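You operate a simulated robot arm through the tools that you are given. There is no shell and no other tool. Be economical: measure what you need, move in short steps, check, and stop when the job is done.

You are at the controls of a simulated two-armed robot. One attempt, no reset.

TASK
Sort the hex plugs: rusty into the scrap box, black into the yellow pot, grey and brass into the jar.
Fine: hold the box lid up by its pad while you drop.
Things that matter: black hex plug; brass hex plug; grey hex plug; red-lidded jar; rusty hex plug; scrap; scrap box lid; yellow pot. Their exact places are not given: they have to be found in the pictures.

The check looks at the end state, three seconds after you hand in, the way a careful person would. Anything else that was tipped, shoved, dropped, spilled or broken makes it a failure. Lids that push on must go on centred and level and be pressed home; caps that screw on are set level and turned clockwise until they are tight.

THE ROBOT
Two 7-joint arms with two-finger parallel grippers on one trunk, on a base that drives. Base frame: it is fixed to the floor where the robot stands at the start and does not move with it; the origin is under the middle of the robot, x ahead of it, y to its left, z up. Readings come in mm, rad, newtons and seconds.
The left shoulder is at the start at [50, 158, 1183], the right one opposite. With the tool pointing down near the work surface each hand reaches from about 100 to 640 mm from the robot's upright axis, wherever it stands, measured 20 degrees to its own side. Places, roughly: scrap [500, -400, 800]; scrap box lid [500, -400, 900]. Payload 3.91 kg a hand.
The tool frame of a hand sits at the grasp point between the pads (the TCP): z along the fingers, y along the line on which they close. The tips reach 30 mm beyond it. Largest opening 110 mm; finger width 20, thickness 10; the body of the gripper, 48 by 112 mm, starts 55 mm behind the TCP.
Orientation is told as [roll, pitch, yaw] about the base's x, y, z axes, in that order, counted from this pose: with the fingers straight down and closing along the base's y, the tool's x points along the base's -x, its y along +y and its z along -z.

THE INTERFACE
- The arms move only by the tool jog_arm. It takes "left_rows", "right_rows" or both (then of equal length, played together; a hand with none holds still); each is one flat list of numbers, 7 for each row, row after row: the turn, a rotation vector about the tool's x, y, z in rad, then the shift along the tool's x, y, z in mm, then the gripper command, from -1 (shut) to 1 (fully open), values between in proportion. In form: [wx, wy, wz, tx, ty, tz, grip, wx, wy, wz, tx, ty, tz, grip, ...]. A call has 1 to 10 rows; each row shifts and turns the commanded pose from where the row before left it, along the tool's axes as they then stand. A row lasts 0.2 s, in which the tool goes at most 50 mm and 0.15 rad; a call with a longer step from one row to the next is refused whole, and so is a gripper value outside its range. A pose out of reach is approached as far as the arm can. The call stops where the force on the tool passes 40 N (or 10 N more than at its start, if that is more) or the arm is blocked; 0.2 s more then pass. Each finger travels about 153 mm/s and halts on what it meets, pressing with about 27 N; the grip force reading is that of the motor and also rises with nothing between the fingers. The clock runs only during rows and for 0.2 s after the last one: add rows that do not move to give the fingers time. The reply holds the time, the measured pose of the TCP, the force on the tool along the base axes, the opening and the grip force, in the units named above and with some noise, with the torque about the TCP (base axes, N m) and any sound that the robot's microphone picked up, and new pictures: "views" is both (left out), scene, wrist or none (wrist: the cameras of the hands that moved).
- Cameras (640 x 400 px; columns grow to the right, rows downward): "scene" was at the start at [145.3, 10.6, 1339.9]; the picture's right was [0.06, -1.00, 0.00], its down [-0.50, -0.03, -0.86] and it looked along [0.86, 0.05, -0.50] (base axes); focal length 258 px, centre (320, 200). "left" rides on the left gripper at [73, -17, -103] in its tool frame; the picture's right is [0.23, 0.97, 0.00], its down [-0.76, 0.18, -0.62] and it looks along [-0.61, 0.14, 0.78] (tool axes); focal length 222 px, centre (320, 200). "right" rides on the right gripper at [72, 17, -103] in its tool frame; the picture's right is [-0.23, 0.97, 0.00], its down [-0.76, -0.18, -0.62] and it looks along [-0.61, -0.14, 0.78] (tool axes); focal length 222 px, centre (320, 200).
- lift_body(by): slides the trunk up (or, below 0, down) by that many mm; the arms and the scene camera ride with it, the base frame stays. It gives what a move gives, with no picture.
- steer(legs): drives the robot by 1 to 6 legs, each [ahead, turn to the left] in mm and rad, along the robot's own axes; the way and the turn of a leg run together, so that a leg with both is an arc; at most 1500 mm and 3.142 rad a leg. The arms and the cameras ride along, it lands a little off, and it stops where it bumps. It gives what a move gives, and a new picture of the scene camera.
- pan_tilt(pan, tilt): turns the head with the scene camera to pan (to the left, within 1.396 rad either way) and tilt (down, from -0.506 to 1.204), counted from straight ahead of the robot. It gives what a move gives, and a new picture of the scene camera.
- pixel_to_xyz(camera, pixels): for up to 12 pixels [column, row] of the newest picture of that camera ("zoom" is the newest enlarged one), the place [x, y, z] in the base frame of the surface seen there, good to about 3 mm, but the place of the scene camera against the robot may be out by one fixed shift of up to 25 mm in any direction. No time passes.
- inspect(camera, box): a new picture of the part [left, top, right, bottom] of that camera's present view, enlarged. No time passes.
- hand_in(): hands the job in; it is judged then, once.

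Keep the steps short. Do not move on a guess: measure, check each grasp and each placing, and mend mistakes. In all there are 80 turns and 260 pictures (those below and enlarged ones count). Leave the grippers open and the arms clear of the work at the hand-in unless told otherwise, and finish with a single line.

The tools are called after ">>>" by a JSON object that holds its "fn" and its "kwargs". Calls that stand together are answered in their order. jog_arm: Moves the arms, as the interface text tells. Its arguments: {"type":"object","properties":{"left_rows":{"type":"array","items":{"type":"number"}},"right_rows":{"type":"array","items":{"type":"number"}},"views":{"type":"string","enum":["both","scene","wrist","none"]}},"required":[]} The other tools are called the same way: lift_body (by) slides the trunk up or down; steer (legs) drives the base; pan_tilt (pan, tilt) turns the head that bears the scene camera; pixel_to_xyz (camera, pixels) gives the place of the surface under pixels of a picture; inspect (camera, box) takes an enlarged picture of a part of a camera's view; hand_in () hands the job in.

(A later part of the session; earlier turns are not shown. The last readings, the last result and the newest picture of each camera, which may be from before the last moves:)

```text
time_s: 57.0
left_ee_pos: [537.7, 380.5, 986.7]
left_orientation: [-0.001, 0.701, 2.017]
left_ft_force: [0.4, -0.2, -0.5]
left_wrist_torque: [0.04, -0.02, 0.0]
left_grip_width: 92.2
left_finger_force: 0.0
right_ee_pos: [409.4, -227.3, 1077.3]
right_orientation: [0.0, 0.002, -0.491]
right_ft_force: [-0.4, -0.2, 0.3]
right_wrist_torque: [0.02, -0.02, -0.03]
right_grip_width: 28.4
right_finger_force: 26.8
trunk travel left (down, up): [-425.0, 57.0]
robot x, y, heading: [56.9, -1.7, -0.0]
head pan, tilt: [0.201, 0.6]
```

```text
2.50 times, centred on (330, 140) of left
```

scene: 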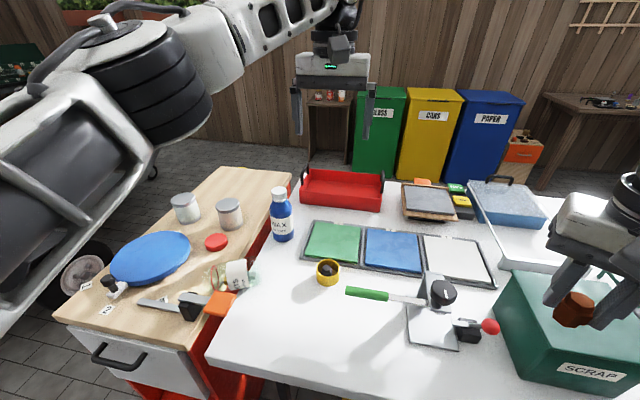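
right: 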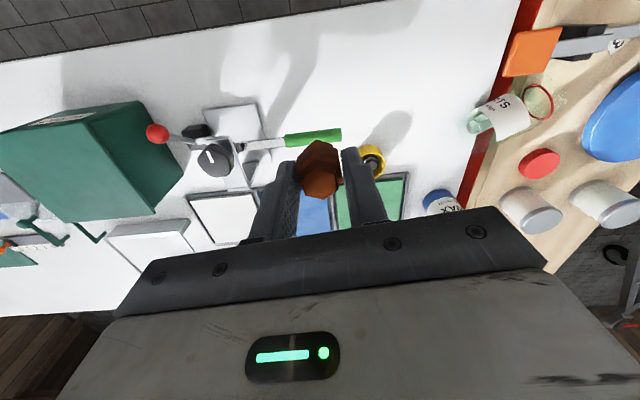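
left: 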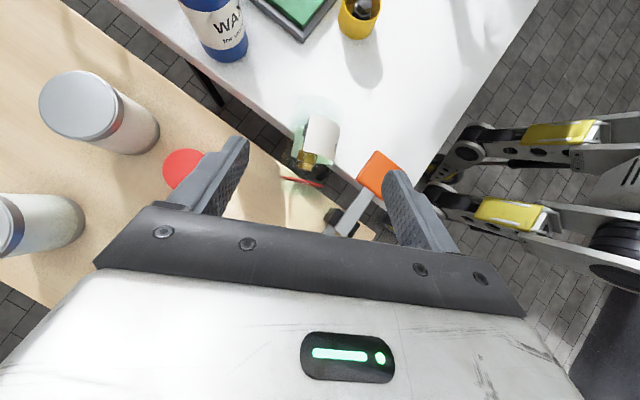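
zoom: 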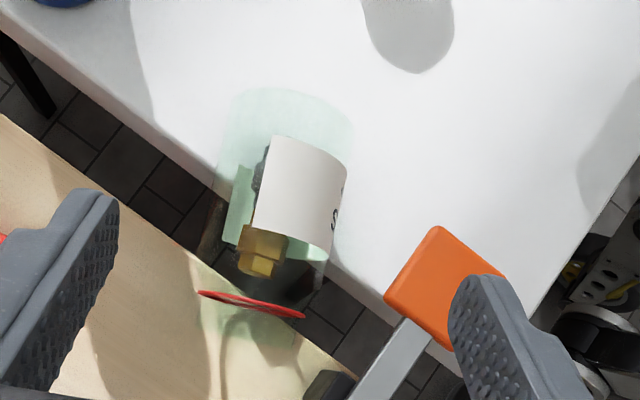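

The axis is aligned with the hand to within 1 mm. I'll go to standoff and slide in along the fingers to straddle the body, without closing yet.

>>> {"fn": "jog_arm", "kwargs": {"left_rows": [0, 0, 0, -19.4, -0.3, 26, 0.67, 0, 0, 0, -19.4, -0.3, 26, 0.67, 0, 0, 0, -19.4, -0.3, 26, 0.67, 0, 0, 0, 0, 0, 30, 0.67, 0, 0, 0, 0, 0, 30, 0.67, 0, 0, 0, 0, 0, 30, 0.67, 0, 0, 0, 0, 0, 28, 0.67, 0, 0, 0, 0, 0, 0, 0.67], "views": "both"}}

>>> {"fn": "inspect", "kwargs": {"camera": "scene", "box": [160, 190, 320, 330]}}

```text
time_s: 58.8
left_ee_pos: [575.0, 307.6, 800.9]
left_orientation: [-0.001, 0.702, 2.018]
left_ft_force: [-0.2, 0.8, 2.8]
left_wrist_torque: [0.18, 0.13, 0.04]
left_grip_width: 91.9
left_finger_force: 0.2
right_ee_pos: [408.4, -227.3, 1078.7]
right_orientation: [0.003, 0.001, -0.49]
right_ft_force: [0.3, 0.2, -0.4]
right_wrist_torque: [0.01, 0.01, -0.03]
right_grip_width: 28.6
right_finger_force: 26.4
trunk travel left (down, up): [-425.0, 57.0]
robot x, y, heading: [59.6, -0.9, -0.0]
head pan, tilt: [0.201, 0.6]
```

scene: 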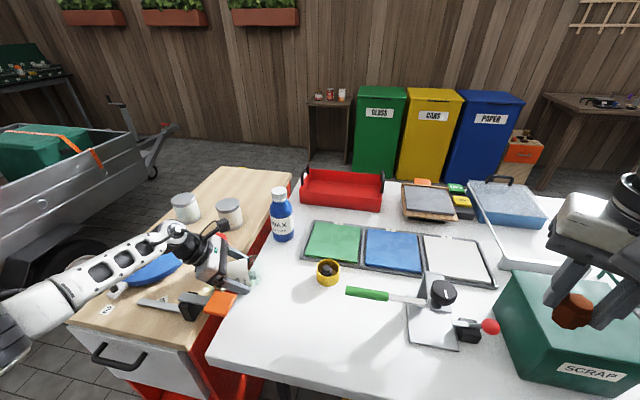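
left: 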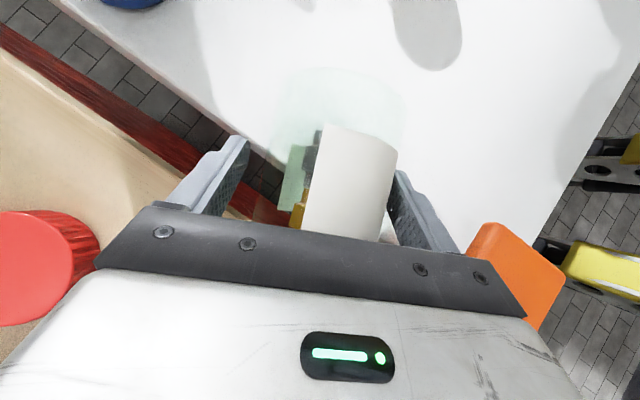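

```text
2.86 times, centred on (240, 260) of scene
```

zoom: 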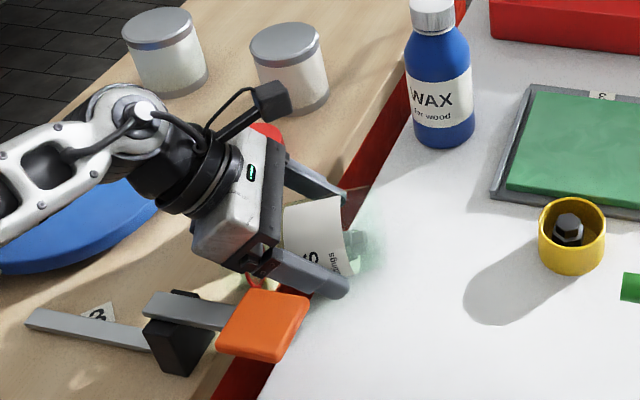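

The jar is nearer the right-hand finger in the picture. I'll shift the hand +8 mm along tool y to centre it, then close and lift 10 mm.

>>> {"fn": "jog_arm", "kwargs": {"left_rows": [0, 0, 0, 0, 4, 0, 0.67, 0, 0, 0, 0, 4, 0, 0.67, 0, 0, 0, 0, 0, 0, 0.67], "views": "wrist"}}

>>> {"fn": "inspect", "kwargs": {"camera": "left", "box": [190, 50, 450, 250]}}

```text
time_s: 59.6
left_ee_pos: [567.9, 301.8, 800.8]
left_orientation: [-0.001, 0.699, 2.019]
left_ft_force: [-0.5, 0.4, -0.5]
left_wrist_torque: [0.0, 0.0, 0.01]
left_grip_width: 91.9
left_finger_force: 0.1
right_ee_pos: [408.9, -227.7, 1078.7]
right_orientation: [0.001, 0.002, -0.491]
right_ft_force: [-0.2, 1.4, -0.7]
right_wrist_torque: [-0.01, 0.0, -0.02]
right_grip_width: 28.6
right_finger_force: 26.6
trunk travel left (down, up): [-425.0, 57.0]
robot x, y, heading: [64.4, -2.0, -0.005]
head pan, tilt: [0.201, 0.6]
```

left: 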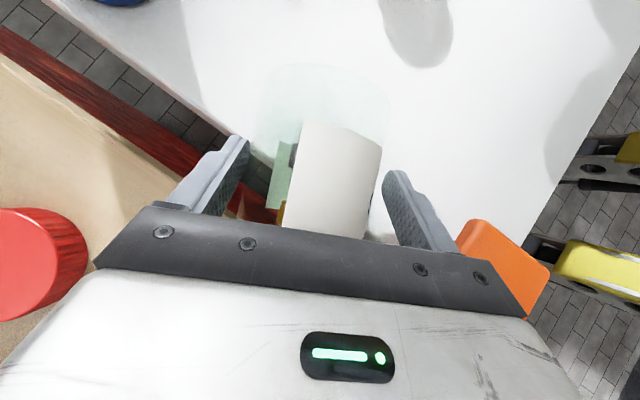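

```text
2.00 times, centred on (320, 150) of left
```

zoom: 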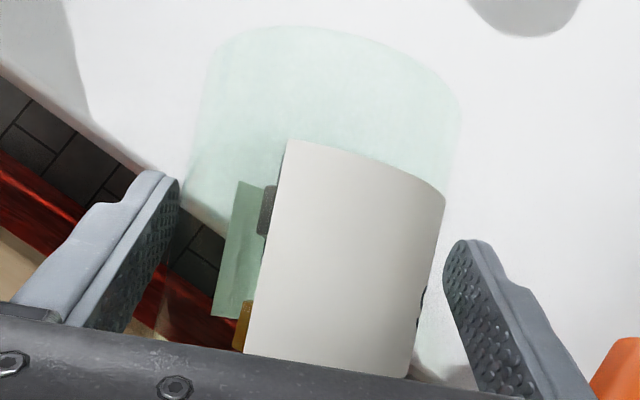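

Centred now. Close on the jar and lift 12 mm.

>>> {"fn": "jog_arm", "kwargs": {"left_rows": [0, 0, 0, 0, 0, 0, 0.3, 0, 0, 0, 0, 0, 0, -0.3, 0, 0, 0, 0, 0, 0, -1, 0, 0, 0, 0, 0, 0, -1, 0, 0, 0, 2.6, 0, -3.1, -1, 0, 0, 0, 5.2, 0, -6.1, -1, 0, 0, 0, 0, 0, 0, -1], "views": "both"}}

>>> {"fn": "inspect", "kwargs": {"camera": "scene", "box": [160, 190, 320, 330]}}

```text
time_s: 61.2
left_ee_pos: [566.0, 302.9, 813.5]
left_orientation: [0.003, 0.701, 2.019]
left_ft_force: [-0.2, 0.0, -4.9]
left_wrist_torque: [-0.02, -0.01, -0.01]
left_grip_width: 70.8
left_finger_force: 27.1
right_ee_pos: [409.5, -227.3, 1077.8]
right_orientation: [0.001, 0.001, -0.491]
right_ft_force: [0.2, -0.9, -0.1]
right_wrist_torque: [-0.02, -0.02, 0.03]
right_grip_width: 28.4
right_finger_force: 27.5
trunk travel left (down, up): [-425.0, 57.0]
robot x, y, heading: [59.0, 1.7, -0.002]
head pan, tilt: [0.201, 0.6]
```

scene: 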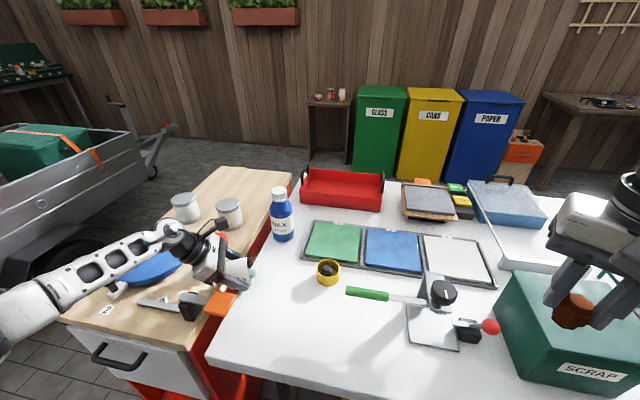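
left: 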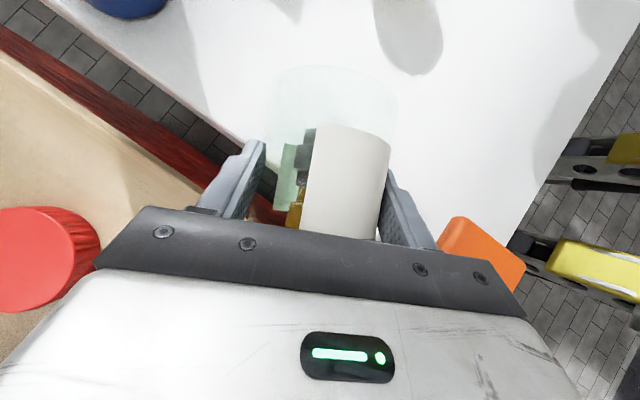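

```text
2.86 times, centred on (240, 260) of scene
```

zoom: 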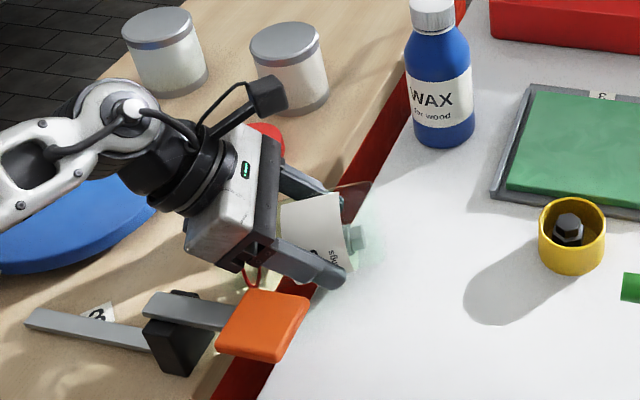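

The jar is held (70.8 mm, 5 N load, no torque). I lift it and begin to rotate the mouth upwards.

>>> {"fn": "jog_arm", "kwargs": {"left_rows": [0, 0, 0, 16, 0, -19, -1, 0, 0, 0, 21.5, 0, -25.5, -1, 0, 0, 0, 21.5, 0, -25.5, -1, 0, 0, 0, 21.5, 0, -25.5, -1, 0, -0.1, 0, 0, 0, 0, -1, 0, -0.12, 0, 0, 0, 0, -1, 0, -0.12, 0, 0, 0, 0, -1, 0, -0.12, 0, 0, 0, 0, -1, 0, -0.12, 0, 0, 0, 0, -1, 0, -0.12, 0, 0, 0, 0, -1], "views": "both"}}

>>> {"fn": "inspect", "kwargs": {"camera": "scene", "box": [160, 150, 320, 290]}}

```text
time_s: 63.4
left_ee_pos: [566.9, 304.1, 938.9]
left_orientation: [0.0, -0.001, 2.02]
left_ft_force: [0.4, -0.7, -4.3]
left_wrist_torque: [-0.02, 0.01, 0.0]
left_grip_width: 70.9
left_finger_force: 27.0
right_ee_pos: [409.0, -227.0, 1077.4]
right_orientation: [0.0, 0.001, -0.489]
right_ft_force: [0.1, -0.1, 0.1]
right_wrist_torque: [0.02, -0.02, 0.01]
right_grip_width: 28.6
right_finger_force: 27.3
trunk travel left (down, up): [-425.0, 57.0]
robot x, y, heading: [57.9, -2.2, 0.005]
head pan, tilt: [0.201, 0.6]
```

scene: 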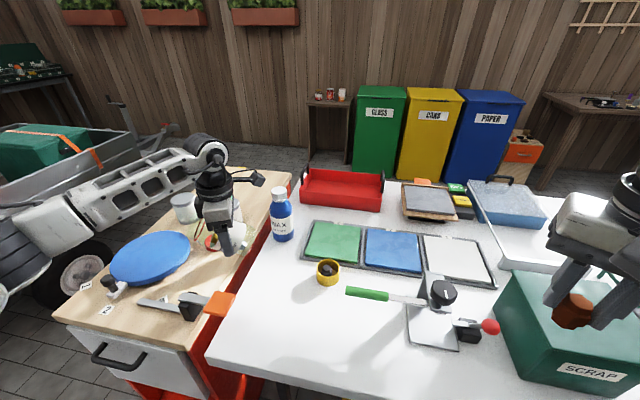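
left: 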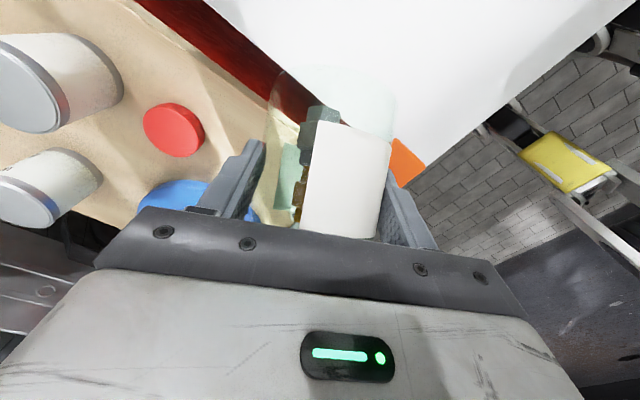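

```text
2.86 times, centred on (240, 220) of scene
```

zoom: 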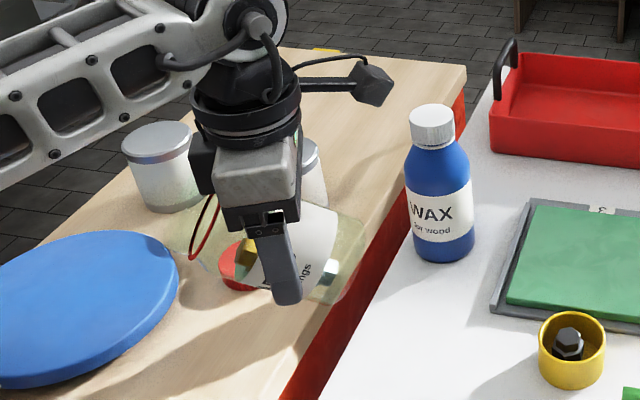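

Working well: the mouth is now 40° up. I move over the white table and yaw the hand by -0.97 rad, so the final horizontal pointing is natural for the arm.

>>> {"fn": "jog_arm", "kwargs": {"left_rows": [0, 0, 0, 38.5, 11.2, -20, -1, 0, 0, 0, 38.5, 11.2, -20, -1, 0, 0, 0.139, 0, 0, 0, -1, 0, 0, 0.139, 0, 0, 0, -1, 0, 0, 0.139, 0, 0, 0, -1, 0, 0, 0.139, 0, 0, 0, -1, 0, 0, 0.139, 0, 0, 0, -1, 0, 0, 0.139, 0, 0, 0, -1, 0, 0, 0.139, 0, 0, 0, -1, 0, 0, 0, 0, 0, 0, -1], "views": "none"}}

```text
time_s: 65.6
left_ee_pos: [579.2, 224.4, 978.6]
left_orientation: [0.0, 0.001, 1.044]
left_ft_force: [-0.1, 0.3, -4.4]
left_wrist_torque: [-0.03, 0.01, -0.03]
left_grip_width: 70.7
left_finger_force: 27.2
right_ee_pos: [409.8, -228.3, 1077.4]
right_orientation: [0.001, 0.003, -0.49]
right_ft_force: [0.4, 0.1, -0.6]
right_wrist_torque: [-0.02, 0.0, 0.01]
right_grip_width: 28.9
right_finger_force: 27.3
trunk travel left (down, up): [-425.0, 57.0]
robot x, y, heading: [57.7, -3.5, 0.003]
head pan, tilt: [0.201, 0.6]
```

Next I tilt the remaining 0.87 rad, bringing the jar upright in the air.

>>> {"fn": "jog_arm", "kwargs": {"left_rows": [0, -0.1245, 0, 0, 0, 0, -1, 0, -0.1245, 0, 0, 0, 0, -1, 0, -0.1245, 0, 0, 0, 0, -1, 0, -0.1245, 0, 0, 0, 0, -1, 0, -0.1245, 0, 0, 0, 0, -1, 0, -0.1245, 0, 0, 0, 0, -1, 0, -0.1245, 0, 0, 0, 0, -1, 0, 0, 0, 0, 0, 0, -1], "views": "both"}}

>>> {"fn": "inspect", "kwargs": {"camera": "scene", "box": [180, 150, 360, 300]}}

```text
time_s: 67.4
left_ee_pos: [579.8, 224.0, 978.5]
left_orientation: [-0.002, -0.874, 1.047]
left_ft_force: [0.5, -0.4, -4.4]
left_wrist_torque: [-0.03, 0.04, -0.02]
left_grip_width: 70.9
left_finger_force: 27.3
right_ee_pos: [409.7, -228.4, 1077.4]
right_orientation: [-0.001, 0.003, -0.491]
right_ft_force: [-1.2, 0.1, -0.6]
right_wrist_torque: [0.01, 0.0, -0.01]
right_grip_width: 28.7
right_finger_force: 27.4
trunk travel left (down, up): [-425.0, 57.0]
robot x, y, heading: [59.4, 0.7, -0.002]
head pan, tilt: [0.201, 0.6]
```

scene: 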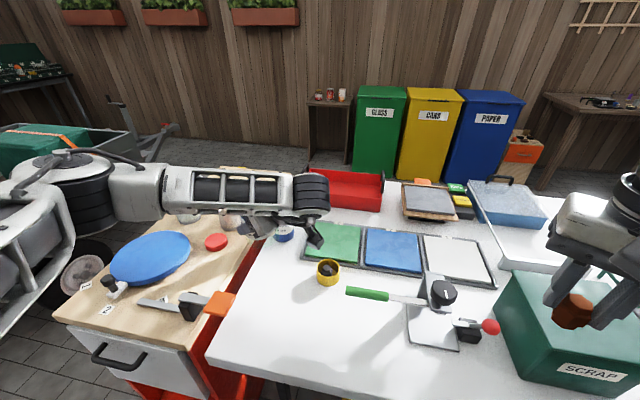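
left: 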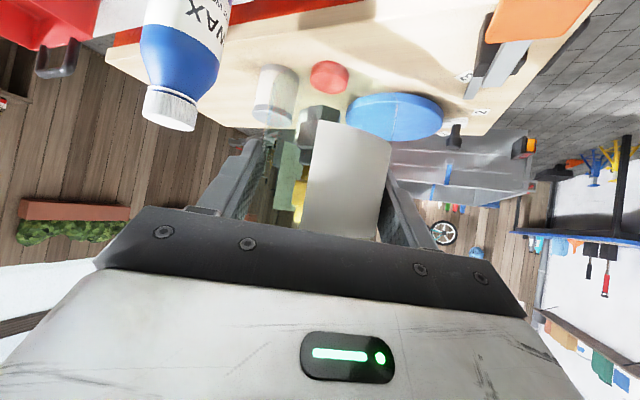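

```text
2.67 times, centred on (270, 225) of scene
```

zoom: 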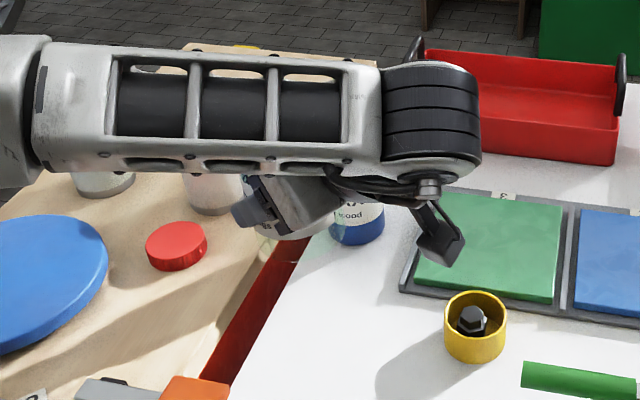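

The jar is held and should be vertical now. I shift over its original spot and lower to about 30 mm above the table.

>>> {"fn": "jog_arm", "kwargs": {"left_rows": [0, 0, 0, 0.6, -22.2, -0.8, -1, 0, 0, 0, 28.4, 0, 23.75, -1, 0, 0, 0, 28.4, 0, 23.75, -1, 0, 0, 0, 28.4, 0, 23.75, -1, 0, 0, 0, 26, 0, 21.5, -1, 0, 0, 0, 0, 0, 0, -1], "views": "both"}}

>>> {"fn": "inspect", "kwargs": {"camera": "scene", "box": [180, 190, 360, 320]}}

>>> {"fn": "inspect", "kwargs": {"camera": "right", "box": [320, 0, 640, 200]}}

```text
time_s: 68.8
left_ee_pos: [599.0, 210.9, 833.6]
left_orientation: [-0.003, -0.872, 1.046]
left_ft_force: [0.0, -0.2, -5.6]
left_wrist_torque: [-0.02, 0.02, 0.03]
left_grip_width: 70.9
left_finger_force: 27.1
right_ee_pos: [408.8, -227.7, 1077.4]
right_orientation: [0.0, 0.002, -0.491]
right_ft_force: [-0.6, 0.4, 0.1]
right_wrist_torque: [0.01, 0.0, 0.0]
right_grip_width: 28.8
right_finger_force: 27.5
trunk travel left (down, up): [-425.0, 57.0]
robot x, y, heading: [58.9, 1.8, -0.001]
head pan, tilt: [0.201, 0.6]
```

scene: 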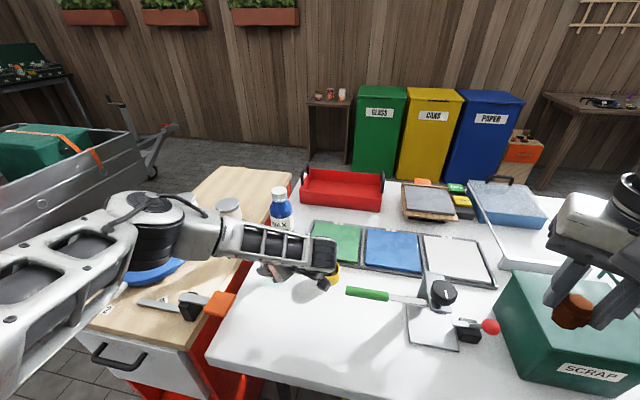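
left: 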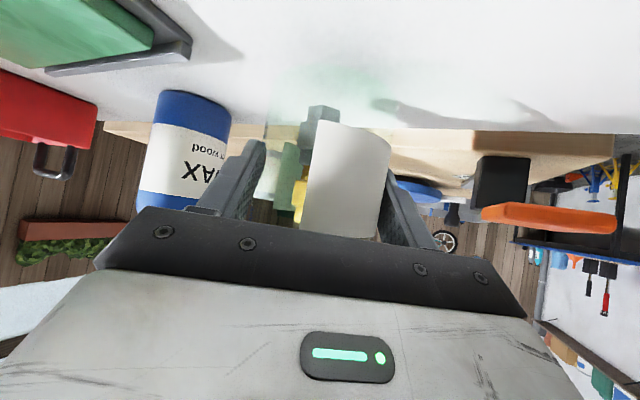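

```text
3.08 times, centred on (270, 255) of scene
```

zoom: 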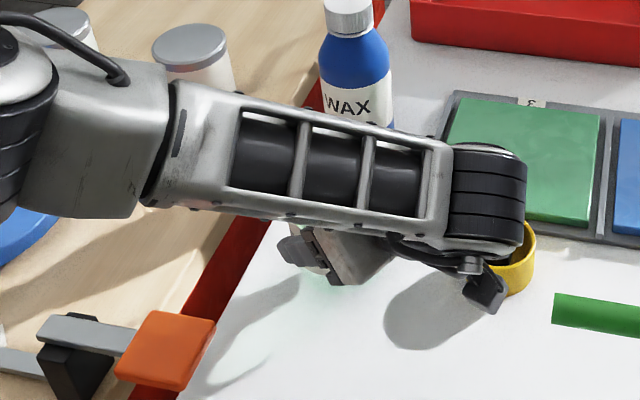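

```text
2.00 times, centred on (480, 100) of right
```

zoom: 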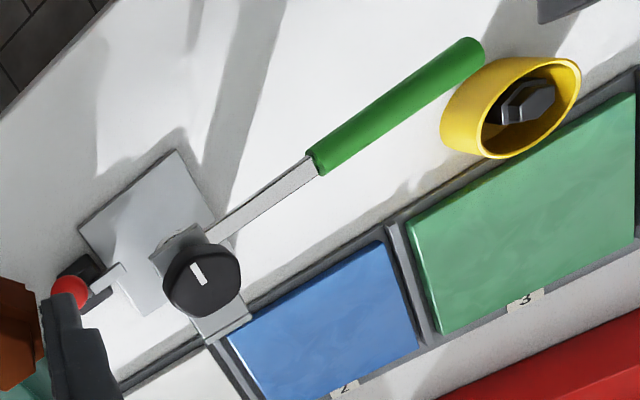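

I lower the last stretch gently, 24 mm, watching the vertical force.

>>> {"fn": "jog_arm", "kwargs": {"left_rows": [0, 0, 0, 4.6, 0, 3.85, -1, 0, 0, 0, 4.6, 0, 3.85, -1, 0, 0, 0, 4.6, 0, 3.85, -1, 0, 0, 0, 4.6, 0, 3.85, -1, 0, 0, 0, 0, 0, 0, -1], "views": "wrist"}}

```text
time_s: 70.0
left_ee_pos: [598.8, 210.7, 813.8]
left_orientation: [-0.011, -0.878, 1.055]
left_ft_force: [-3.3, -3.3, 28.3]
left_wrist_torque: [0.79, -0.38, 0.07]
left_grip_width: 70.8
left_finger_force: 27.4
right_ee_pos: [406.7, -228.7, 1079.9]
right_orientation: [0.003, -0.003, -0.491]
right_ft_force: [-0.5, -0.5, -0.2]
right_wrist_torque: [0.01, -0.01, 0.02]
right_grip_width: 28.6
right_finger_force: 26.8
trunk travel left (down, up): [-425.0, 57.0]
robot x, y, heading: [60.5, 2.8, 0.002]
head pan, tilt: [0.201, 0.6]
```

left: 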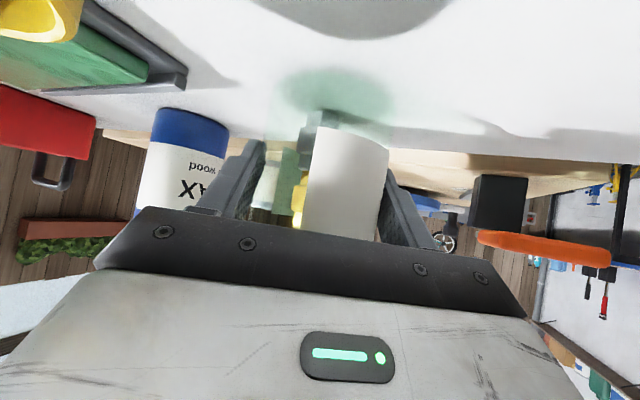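

Contact at TCP z≈814, with the force centre 31 mm towards the far edge. So the jar leans slightly and needs a bit more rotation. I back off, rotate another 0.04 rad, and touch again.

>>> {"fn": "jog_arm", "kwargs": {"left_rows": [0, 0, 0, -4.6, 0, -3.85, -1, 0, -0.04, 0, 0, 0, 0, -1, 0, 0, 0, 0, 0, 0, -1, 0, 0, 0, 2.3, 0, 1.9, -1, 0, 0, 0, 0, 0, 0, -1], "views": "none"}}

>>> {"fn": "inspect", "kwargs": {"camera": "left", "box": [220, 30, 460, 180]}}

```text
time_s: 71.2
left_ee_pos: [598.3, 211.8, 813.7]
left_orientation: [0.0, -0.911, 1.048]
left_ft_force: [-3.7, 0.1, 7.3]
left_wrist_torque: [0.27, 0.02, 0.13]
left_grip_width: 70.8
left_finger_force: 27.2
right_ee_pos: [408.1, -227.9, 1078.7]
right_orientation: [0.004, 0.001, -0.49]
right_ft_force: [0.4, 0.2, -1.3]
right_wrist_torque: [-0.01, 0.0, 0.02]
right_grip_width: 28.4
right_finger_force: 27.3
trunk travel left (down, up): [-425.0, 57.0]
robot x, y, heading: [58.2, 0.6, 0.005]
head pan, tilt: [0.201, 0.6]
```

```text
2.67 times, centred on (340, 105) of left
```

zoom: 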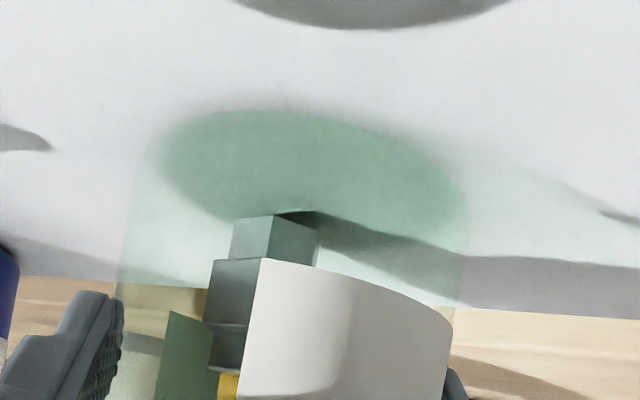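

>>> {"fn": "jog_arm", "kwargs": {"left_rows": [0, -0.04, 0, 0, 0, 0, -1, 0, 0, 0, 0, 0, 0, -1], "views": "none"}}

```text
time_s: 71.8
left_ee_pos: [597.4, 211.2, 812.9]
left_orientation: [-0.003, -0.952, 1.046]
left_ft_force: [-2.5, -2.7, 4.6]
left_wrist_torque: [-0.34, 0.23, 0.02]
left_grip_width: 70.5
left_finger_force: 27.4
right_ee_pos: [407.9, -228.2, 1078.9]
right_orientation: [0.002, 0.0, -0.49]
right_ft_force: [0.0, -0.2, -0.6]
right_wrist_torque: [0.01, -0.01, -0.06]
right_grip_width: 28.5
right_finger_force: 27.0
trunk travel left (down, up): [-425.0, 57.0]
robot x, y, heading: [61.4, -0.6, 0.001]
head pan, tilt: [0.201, 0.6]
```

The force centre has now flipped to the near edge, so level is in between. I rotate back +0.022, then open the fingers to 88 mm.

>>> {"fn": "jog_arm", "kwargs": {"left_rows": [0, 0.022, 0, 0, 0, 0, -1, 0, 0, 0, 0, 0, 0, -1, 0, 0, 0, 0, 0, 0, 0.3, 0, 0, 0, 0, 0, 0, 0.36, 0, 0, 0, 0, 0, 0, 0.45, 0, 0, 0, 0, 0, 0, 0.6, 0, 0, 0, 0, 0, 0, 0.6], "views": "wrist"}}

>>> {"fn": "inspect", "kwargs": {"camera": "left", "box": [180, 30, 460, 240]}}

>>> {"fn": "inspect", "kwargs": {"camera": "scene", "box": [180, 190, 360, 320]}}

```text
time_s: 73.4
left_ee_pos: [599.0, 212.8, 813.1]
left_orientation: [-0.001, -0.929, 1.048]
left_ft_force: [-0.9, -1.1, -0.2]
left_wrist_torque: [0.03, -0.04, 0.0]
left_grip_width: 88.0
left_finger_force: 0.0
right_ee_pos: [408.0, -227.6, 1077.9]
right_orientation: [0.003, 0.0, -0.49]
right_ft_force: [-0.1, -0.2, -1.3]
right_wrist_torque: [0.01, -0.02, -0.01]
right_grip_width: 28.4
right_finger_force: 27.4
trunk travel left (down, up): [-425.0, 57.0]
robot x, y, heading: [59.9, -1.0, 0.003]
head pan, tilt: [0.201, 0.6]
```

left: 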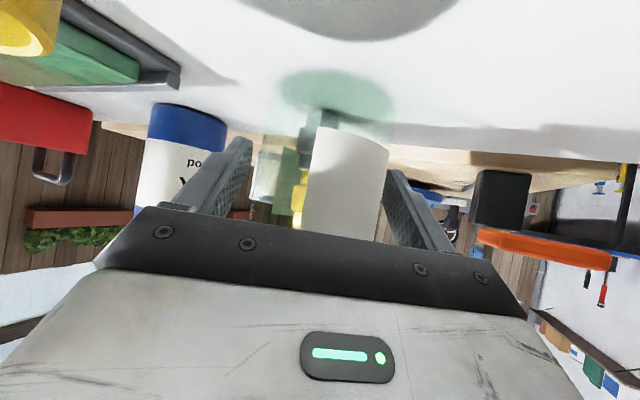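

```text
1.90 times, centred on (320, 135) of left
```

zoom: 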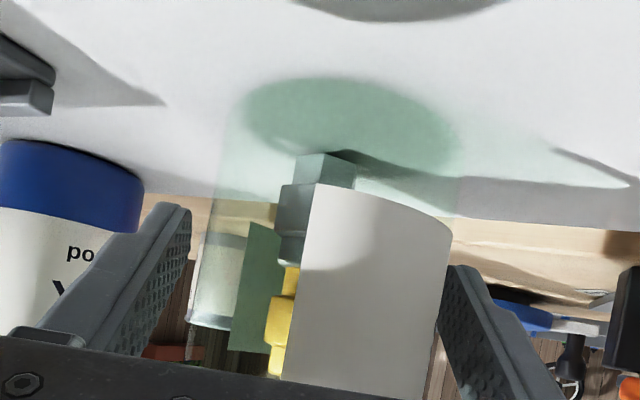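

```text
3.08 times, centred on (270, 255) of scene
```

zoom: 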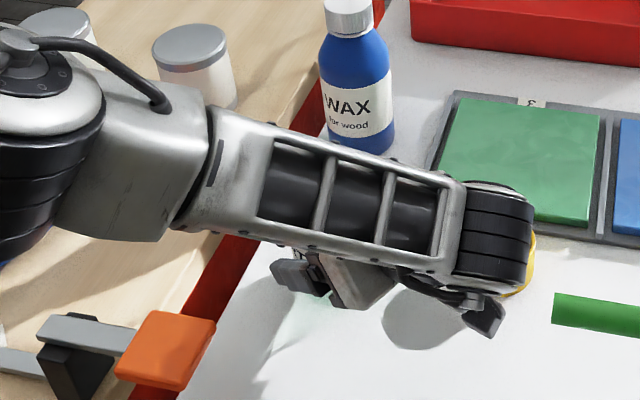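

The jar is standing by itself. I open fully and back the hand straight out along the fingers.

>>> {"fn": "jog_arm", "kwargs": {"left_rows": [0, 0, 0, 0, 0, 0, 1, 0, 0, 0, 0, 0, 0, 1, 0, 0, 0, 0, 0, -15, 1, 0, 0, 0, 0, 0, -25, 1, 0, 0, 0, 0, 0, -35, 1, 0, 0, 0, 0, 0, -40, 1, 0, 0, 0, 0, 0, -40, 1, 0, 0, 0, 0, 0, 0, 1], "views": "both"}}

>>> {"fn": "inspect", "kwargs": {"camera": "left", "box": [180, 30, 460, 240]}}

```text
time_s: 75.2
left_ee_pos: [537.1, 102.7, 906.1]
left_orientation: [0.0, -0.93, 1.047]
left_ft_force: [0.1, -0.4, -0.7]
left_wrist_torque: [0.04, -0.02, 0.0]
left_grip_width: 109.8
left_finger_force: 0.0
right_ee_pos: [408.2, -227.7, 1079.0]
right_orientation: [0.001, 0.002, -0.49]
right_ft_force: [0.2, 0.0, -1.0]
right_wrist_torque: [-0.01, -0.02, -0.01]
right_grip_width: 28.5
right_finger_force: 27.0
trunk travel left (down, up): [-425.0, 57.0]
robot x, y, heading: [59.4, 0.6, 0.004]
head pan, tilt: [0.201, 0.6]
```

scene: 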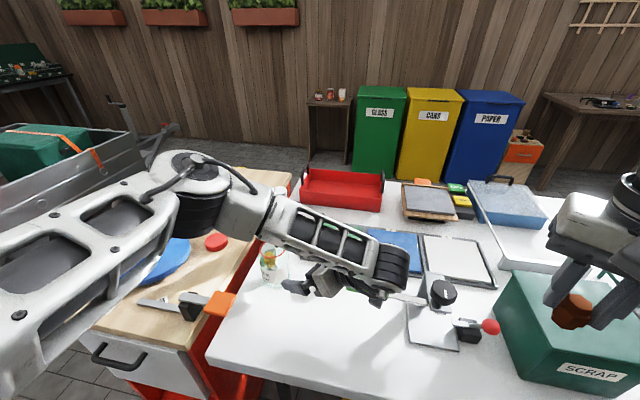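
left: 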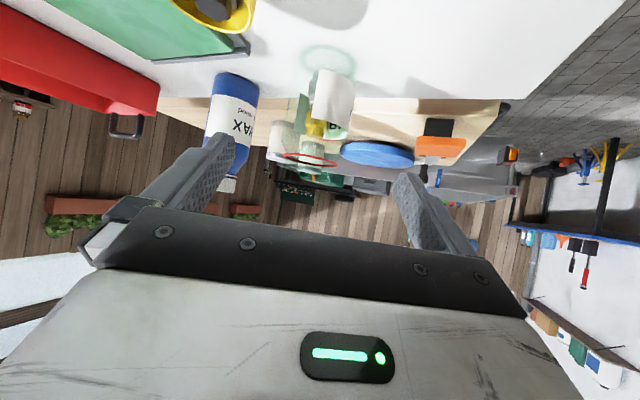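

```text
1.90 times, centred on (320, 135) of left
```

zoom: 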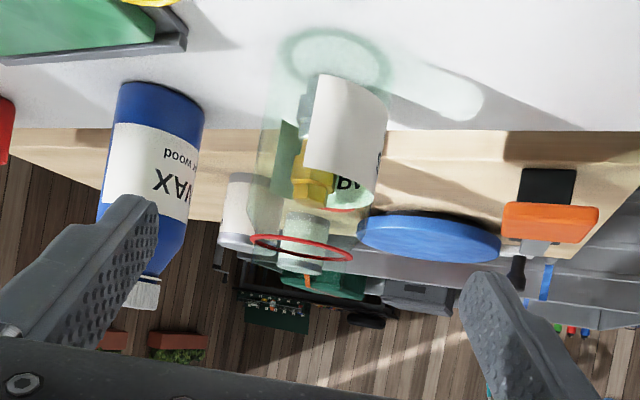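

The jar is upright with both plugs inside. I raise the left hand 200 mm and begin bringing it back to vertical.

>>> {"fn": "jog_arm", "kwargs": {"left_rows": [0, 0, 0, -32, 0, -24, 1, 0, 0, 0, -32, 0, -24, 1, 0, 0, 0, -32, 0, -24, 1, 0, 0, 0, -32, 0, -24, 1, 0, 0, 0, -32, 0, -24, 1, 0, 0.14, 0, 0, 0, 0, 1, 0, 0.14, 0, 0, 0, 0, 1, 0, 0.14, 0, 0, 0, 0, 1, 0, 0.14, 0, 0, 0, 0, 1, 0, 0.14, 0, 0, 0, 0, 1], "views": "scene"}}

>>> {"fn": "inspect", "kwargs": {"camera": "scene", "box": [200, 200, 380, 330]}}

```text
time_s: 77.4
left_ee_pos: [536.6, 104.8, 1106.5]
left_orientation: [0.001, -0.227, 1.047]
left_ft_force: [-0.9, 0.5, -0.5]
left_wrist_torque: [0.02, -0.02, 0.0]
left_grip_width: 110.0
left_finger_force: 0.1
right_ee_pos: [408.0, -226.5, 1078.6]
right_orientation: [0.0, 0.0, -0.49]
right_ft_force: [0.6, -0.3, -0.8]
right_wrist_torque: [-0.02, 0.0, 0.01]
right_grip_width: 28.5
right_finger_force: 26.7
trunk travel left (down, up): [-425.0, 57.0]
robot x, y, heading: [58.7, -2.0, 0.0]
head pan, tilt: [0.201, 0.6]
```

scene: 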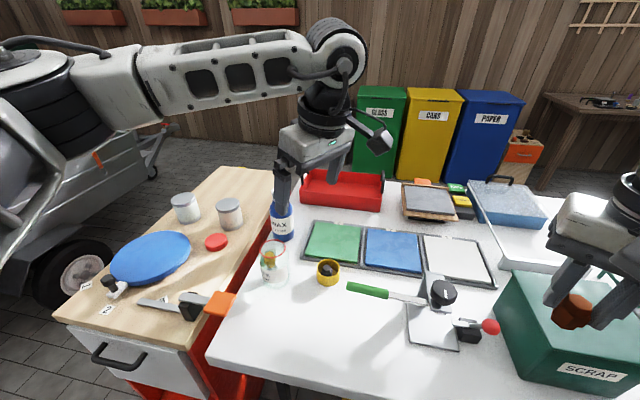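

```text
3.08 times, centred on (290, 265) of scene
```

zoom: 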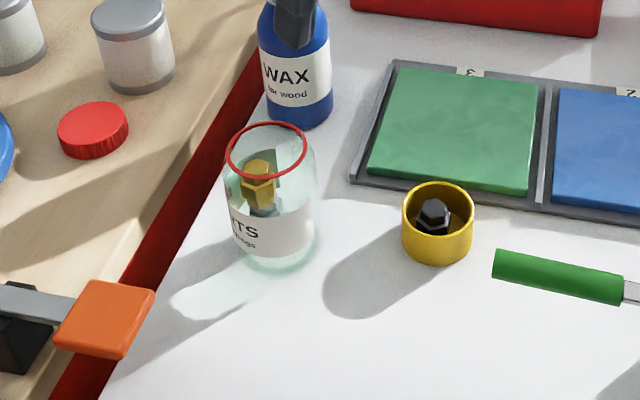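

Jar restored, pot and bottle undisturbed. Now I prepare the left hand for the lid pad: vertical, with yaw towards -1.57 so the fingers close along x.

>>> {"fn": "jog_arm", "kwargs": {"left_rows": [0, 0.1135, 0, 0, 0, 0, 0.4, 0, 0.1135, 0, 0, 0, 0, 0.4, 0, 0, 0.145, 0, 0, 0, 0.4, 0, 0, 0.145, 0, 0, 0, 0.4, 0, 0, 0.145, 0, 0, 0, 0.4, 0, 0, 0.145, 0, 0, 0, 0.4, 0, 0, 0.145, 0, 0, 0, 0.4, 0, 0, 0.145, 0, 0, 0, 0.4, 0, 0, 0.145, 0, 0, 0, 0.4, 0, 0, 0.145, 0, 0, 0, 0.4], "views": "none"}}

```text
time_s: 79.6
left_ee_pos: [535.1, 106.3, 1106.6]
left_orientation: [0.003, 0.0, -0.117]
left_ft_force: [-0.1, -0.4, -0.2]
left_wrist_torque: [0.03, -0.02, -0.05]
left_grip_width: 77.2
left_finger_force: 0.0
right_ee_pos: [408.8, -228.3, 1079.5]
right_orientation: [0.001, 0.002, -0.492]
right_ft_force: [-0.6, -0.3, -1.2]
right_wrist_torque: [0.0, 0.0, 0.0]
right_grip_width: 28.3
right_finger_force: 26.6
trunk travel left (down, up): [-425.0, 57.0]
robot x, y, heading: [59.8, -1.7, 0.004]
head pan, tilt: [0.201, 0.6]
```

>>> {"fn": "jog_arm", "kwargs": {"left_rows": [0, 0, 0.145, 0, 0, 0, 0.4, 0, 0, 0.145, 0, 0, 0, 0.4, 0, 0, 0.145, 0, 0, 0, 0.4, 0, 0, 0.145, 0, 0, 0, 0.4, 0, 0, 0.145, 0, 0, 0, 0.4, 0, 0, 0.145, 0, 0, 0, 0.4, 0, 0, 0.145, 0, 0, 0, 0.4, 0, 0, 0.145, 0, 0, 0, 0.4, 0, 0, 0.145, 0, 0, 0, 0.4, 0, 0, 0.145, 0, 0, 0, 0.4], "views": "scene"}}

```text
time_s: 81.8
left_ee_pos: [501.5, 103.7, 1096.3]
left_orientation: [0.008, 0.004, -1.051]
left_ft_force: [0.1, 0.2, -0.1]
left_wrist_torque: [0.0, 0.0, 0.01]
left_grip_width: 76.9
left_finger_force: 0.1
left hand out of reach, approached as far as the arm can: row 6, 7, 8, 9, 10
right_ee_pos: [409.6, -227.4, 1077.5]
right_orientation: [0.0, 0.002, -0.49]
right_ft_force: [1.0, 0.2, -0.7]
right_wrist_torque: [0.01, 0.01, 0.01]
right_grip_width: 28.6
right_finger_force: 27.3
trunk travel left (down, up): [-425.0, 57.0]
robot x, y, heading: [57.5, 0.9, -0.003]
head pan, tilt: [0.201, 0.6]
```

scene: 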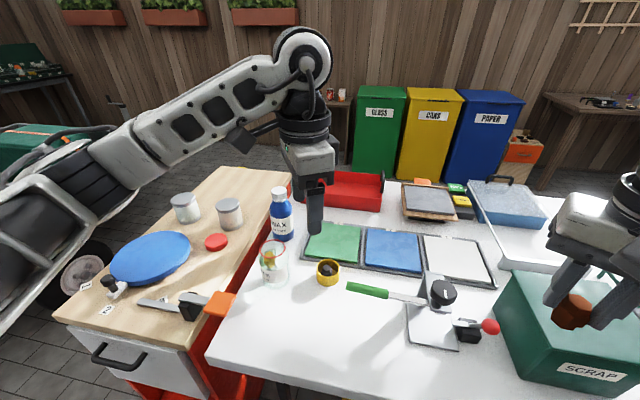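

The left wrist stops near yaw -1.05, so I'll use +1.57 instead, which it can reach. I rotate back.

>>> {"fn": "jog_arm", "kwargs": {"left_rows": [0, 0, -0.148, 0, 0, 0, 0.4, 0, 0, -0.148, 0, 0, 0, 0.4, 0, 0, -0.148, 0, 0, 0, 0.4, 0, 0, -0.148, 0, 0, 0, 0.4, 0, 0, -0.148, 0, 0, 0, 0.4, 0, 0, -0.148, 0, 0, 0, 0.4, 0, 0, -0.148, 0, 0, 0, 0.4, 0, 0, -0.148, 0, 0, 0, 0.4, 0, 0, -0.148, 0, 0, 0, 0.4, 0, 0, -0.148, 0, 0, 0, 0.4], "views": "none"}}

```text
time_s: 84.0
left_ee_pos: [500.9, 105.1, 1096.4]
left_orientation: [0.006, -0.007, 0.432]
left_ft_force: [0.2, 0.4, -0.1]
left_wrist_torque: [-0.02, -0.02, 0.01]
left_grip_width: 76.9
left_finger_force: 0.0
right_ee_pos: [408.6, -227.2, 1077.5]
right_orientation: [0.003, 0.002, -0.491]
right_ft_force: [0.3, -0.1, -0.1]
right_wrist_torque: [-0.02, -0.01, 0.0]
right_grip_width: 28.7
right_finger_force: 26.7
trunk travel left (down, up): [-425.0, 57.0]
robot x, y, heading: [59.2, 0.4, -0.002]
head pan, tilt: [0.201, 0.6]
```

>>> {"fn": "jog_arm", "kwargs": {"left_rows": [0, 0, -0.1425, 0, 0, 0, 0.4, 0, 0, -0.1425, 0, 0, 0, 0.4, 0, 0, -0.1425, 0, 0, 0, 0.4, 0, 0, -0.1425, 0, 0, 0, 0.4, 0, 0, -0.1425, 0, 0, 0, 0.4, 0, 0, -0.1425, 0, 0, 0, 0.4, 0, 0, -0.1425, 0, 0, 0, 0.4, 0, 0, -0.1425, 0, 0, 0, 0.4, 0, 0, 0, 0, 0, -40, 0.4, 0, 0, 0, 0, 0, -20, 0.4], "views": "none"}}

```text
time_s: 86.2
left_ee_pos: [500.6, 103.2, 1156.0]
left_orientation: [-0.005, -0.007, 1.57]
left_ft_force: [-0.2, 0.8, -0.4]
left_wrist_torque: [0.03, 0.0, 0.03]
left_grip_width: 77.0
left_finger_force: 0.1
right_ee_pos: [409.5, -227.0, 1077.9]
right_orientation: [0.002, 0.0, -0.49]
right_ft_force: [-0.1, -0.6, -0.4]
right_wrist_torque: [0.0, 0.02, -0.03]
right_grip_width: 28.7
right_finger_force: 27.2
trunk travel left (down, up): [-425.0, 57.0]
robot x, y, heading: [56.8, -2.5, -0.0]
head pan, tilt: [0.201, 0.6]
```

The left hand is at yaw 1.57 and z 1156, with the right at z 1078 holding rusty. Now I drive: back, right, sideways 430, and forward again, to face the scrap box.

>>> {"fn": "steer", "kwargs": {"legs": [[-150, 0], [0, -1.571], [430, 0], [0, 1.571], [150, 0]]}}

```text
time_s: 98.4
left_ee_pos: [506.0, -320.6, 1155.8]
left_orientation: [-0.005, -0.009, 1.593]
left_ft_force: [0.2, -0.2, 0.0]
left_wrist_torque: [0.0, 0.03, 0.02]
left_grip_width: 77.0
left_finger_force: 0.1
right_ee_pos: [421.3, -654.4, 1077.4]
right_orientation: [0.001, 0.001, -0.467]
right_ft_force: [0.2, 0.6, -1.2]
right_wrist_torque: [0.01, 0.01, -0.01]
right_grip_width: 28.4
right_finger_force: 26.7
trunk travel left (down, up): [-425.0, 57.0]
robot x, y, heading: [62.3, -431.0, 0.021]
head pan, tilt: [0.201, 0.6]
```

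scene: 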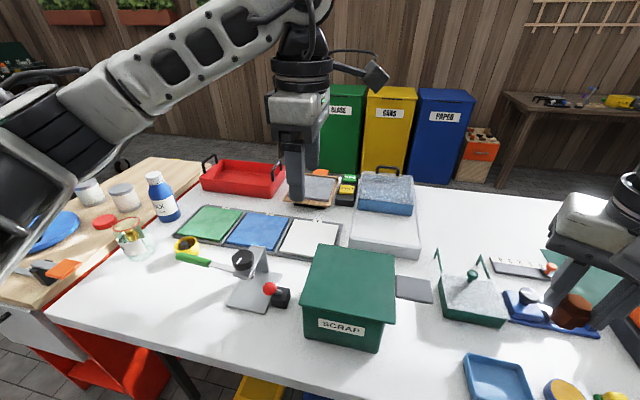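

I'm in front of the box now. I tilt the head down to it and measure the lid and pad.

>>> {"fn": "pan_tilt", "kwargs": {"pan": -0.1, "tilt": 0.75}}

>>> {"fn": "inspect", "kwargs": {"camera": "scene", "box": [220, 150, 460, 310]}}

>>> {"fn": "inspect", "kwargs": {"camera": "left", "box": [0, 0, 640, 400]}}

```text
time_s: 99.2
left_ee_pos: [507.1, -320.1, 1156.6]
left_orientation: [-0.006, -0.008, 1.595]
left_ft_force: [-0.2, 0.3, -0.6]
left_wrist_torque: [-0.01, 0.01, 0.0]
left_grip_width: 76.8
left_finger_force: 0.1
right_ee_pos: [420.4, -652.9, 1077.8]
right_orientation: [0.001, 0.001, -0.467]
right_ft_force: [0.0, 1.2, -0.8]
right_wrist_torque: [-0.02, 0.0, -0.01]
right_grip_width: 28.7
right_finger_force: 26.9
trunk travel left (down, up): [-425.0, 57.0]
robot x, y, heading: [66.5, -433.3, 0.03]
head pan, tilt: [-0.099, 0.75]
```

scene: 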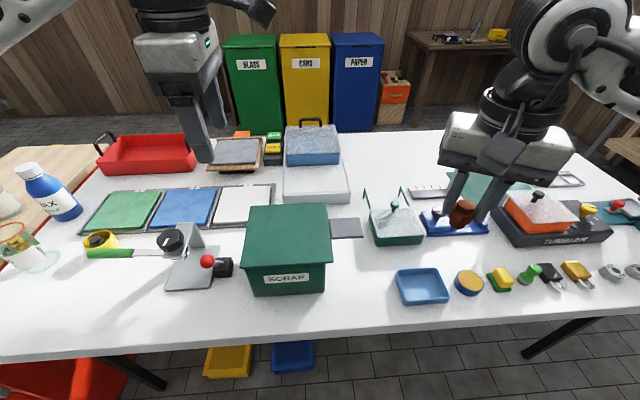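

```text
2.50 times, centred on (340, 230) of scene
```

zoom: 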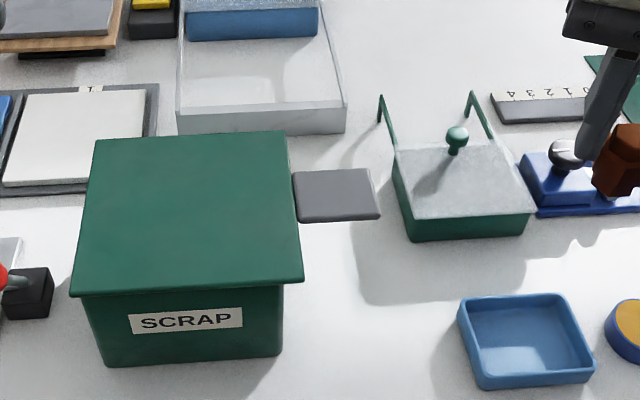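

```text
1.00 times, centred on (320, 200) of left (not enlarged: the box is as wide or as high as the picture)
```

zoom: 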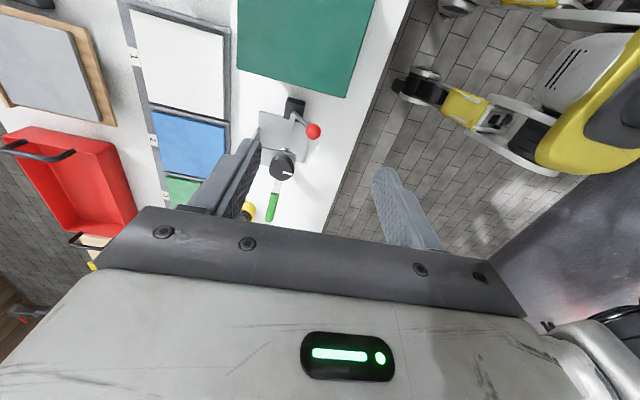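

The pad also lies in the right wrist camera's view. I'll measure it there, since that camera has no unknown shift, and compare with the scene camera.

>>> {"fn": "jog_arm", "kwargs": {"right_rows": [0, 0, 0, 0, 0, 0, -1], "views": "wrist"}}

>>> {"fn": "inspect", "kwargs": {"camera": "right", "box": [400, 20, 620, 180]}}

>>> {"fn": "pixel_to_xyz", "kwargs": {"camera": "scene", "pixels": [[331, 221], [359, 218.5], [362.5, 235], [332.5, 237.5], [345, 228], [249, 206], [325.5, 205], [330.5, 260], [246, 265], [290, 235]]}}

```text
time_s: 99.6
left_ee_pos: [505.9, -320.1, 1156.3]
left_orientation: [-0.006, -0.008, 1.593]
left_ft_force: [0.7, -0.3, 0.3]
left_wrist_torque: [0.01, -0.04, -0.01]
left_grip_width: 77.0
left_finger_force: 0.1
right_ee_pos: [421.2, -653.3, 1078.3]
right_orientation: [0.001, 0.0, -0.466]
right_ft_force: [0.2, -0.8, -0.2]
right_wrist_torque: [0.0, 0.01, -0.01]
right_grip_width: 28.6
right_finger_force: 26.5
trunk travel left (down, up): [-425.0, 57.0]
robot x, y, heading: [67.6, -433.8, 0.027]
head pan, tilt: [-0.099, 0.75]
```

right: 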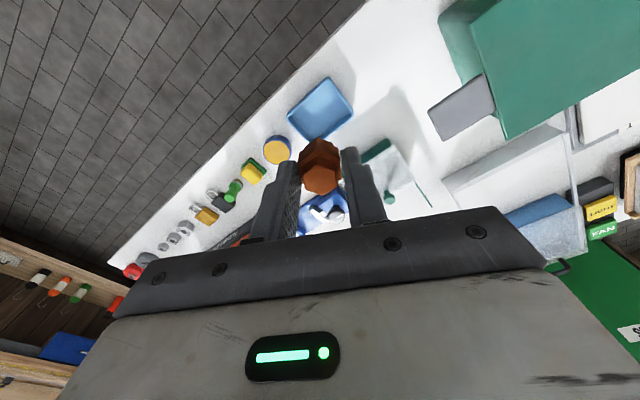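

```text
2.50 times, centred on (510, 100) of right
```

zoom: 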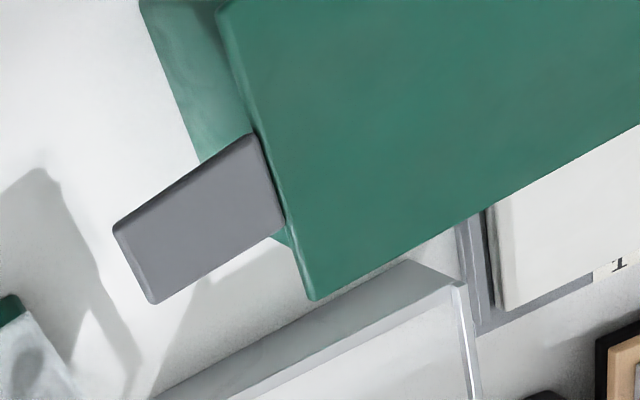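

```text
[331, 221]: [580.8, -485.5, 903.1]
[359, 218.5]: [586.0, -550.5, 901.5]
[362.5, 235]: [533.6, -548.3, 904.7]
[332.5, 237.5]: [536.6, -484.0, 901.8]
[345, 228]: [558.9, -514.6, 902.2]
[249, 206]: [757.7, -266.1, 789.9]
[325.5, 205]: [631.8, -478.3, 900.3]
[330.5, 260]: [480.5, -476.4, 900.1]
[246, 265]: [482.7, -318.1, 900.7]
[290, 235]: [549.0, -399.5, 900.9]
```

>>> {"fn": "pixel_to_xyz", "kwargs": {"camera": "right", "pixels": [[430, 112], [481, 76], [493, 109], [446, 138], [462, 108], [475, 12], [506, 137], [520, 70]]}}

```text
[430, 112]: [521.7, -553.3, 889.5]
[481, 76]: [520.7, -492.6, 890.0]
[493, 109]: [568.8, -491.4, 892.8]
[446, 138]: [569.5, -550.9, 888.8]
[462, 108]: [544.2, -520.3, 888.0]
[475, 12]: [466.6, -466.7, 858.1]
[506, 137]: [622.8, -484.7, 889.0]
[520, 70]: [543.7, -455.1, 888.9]
```

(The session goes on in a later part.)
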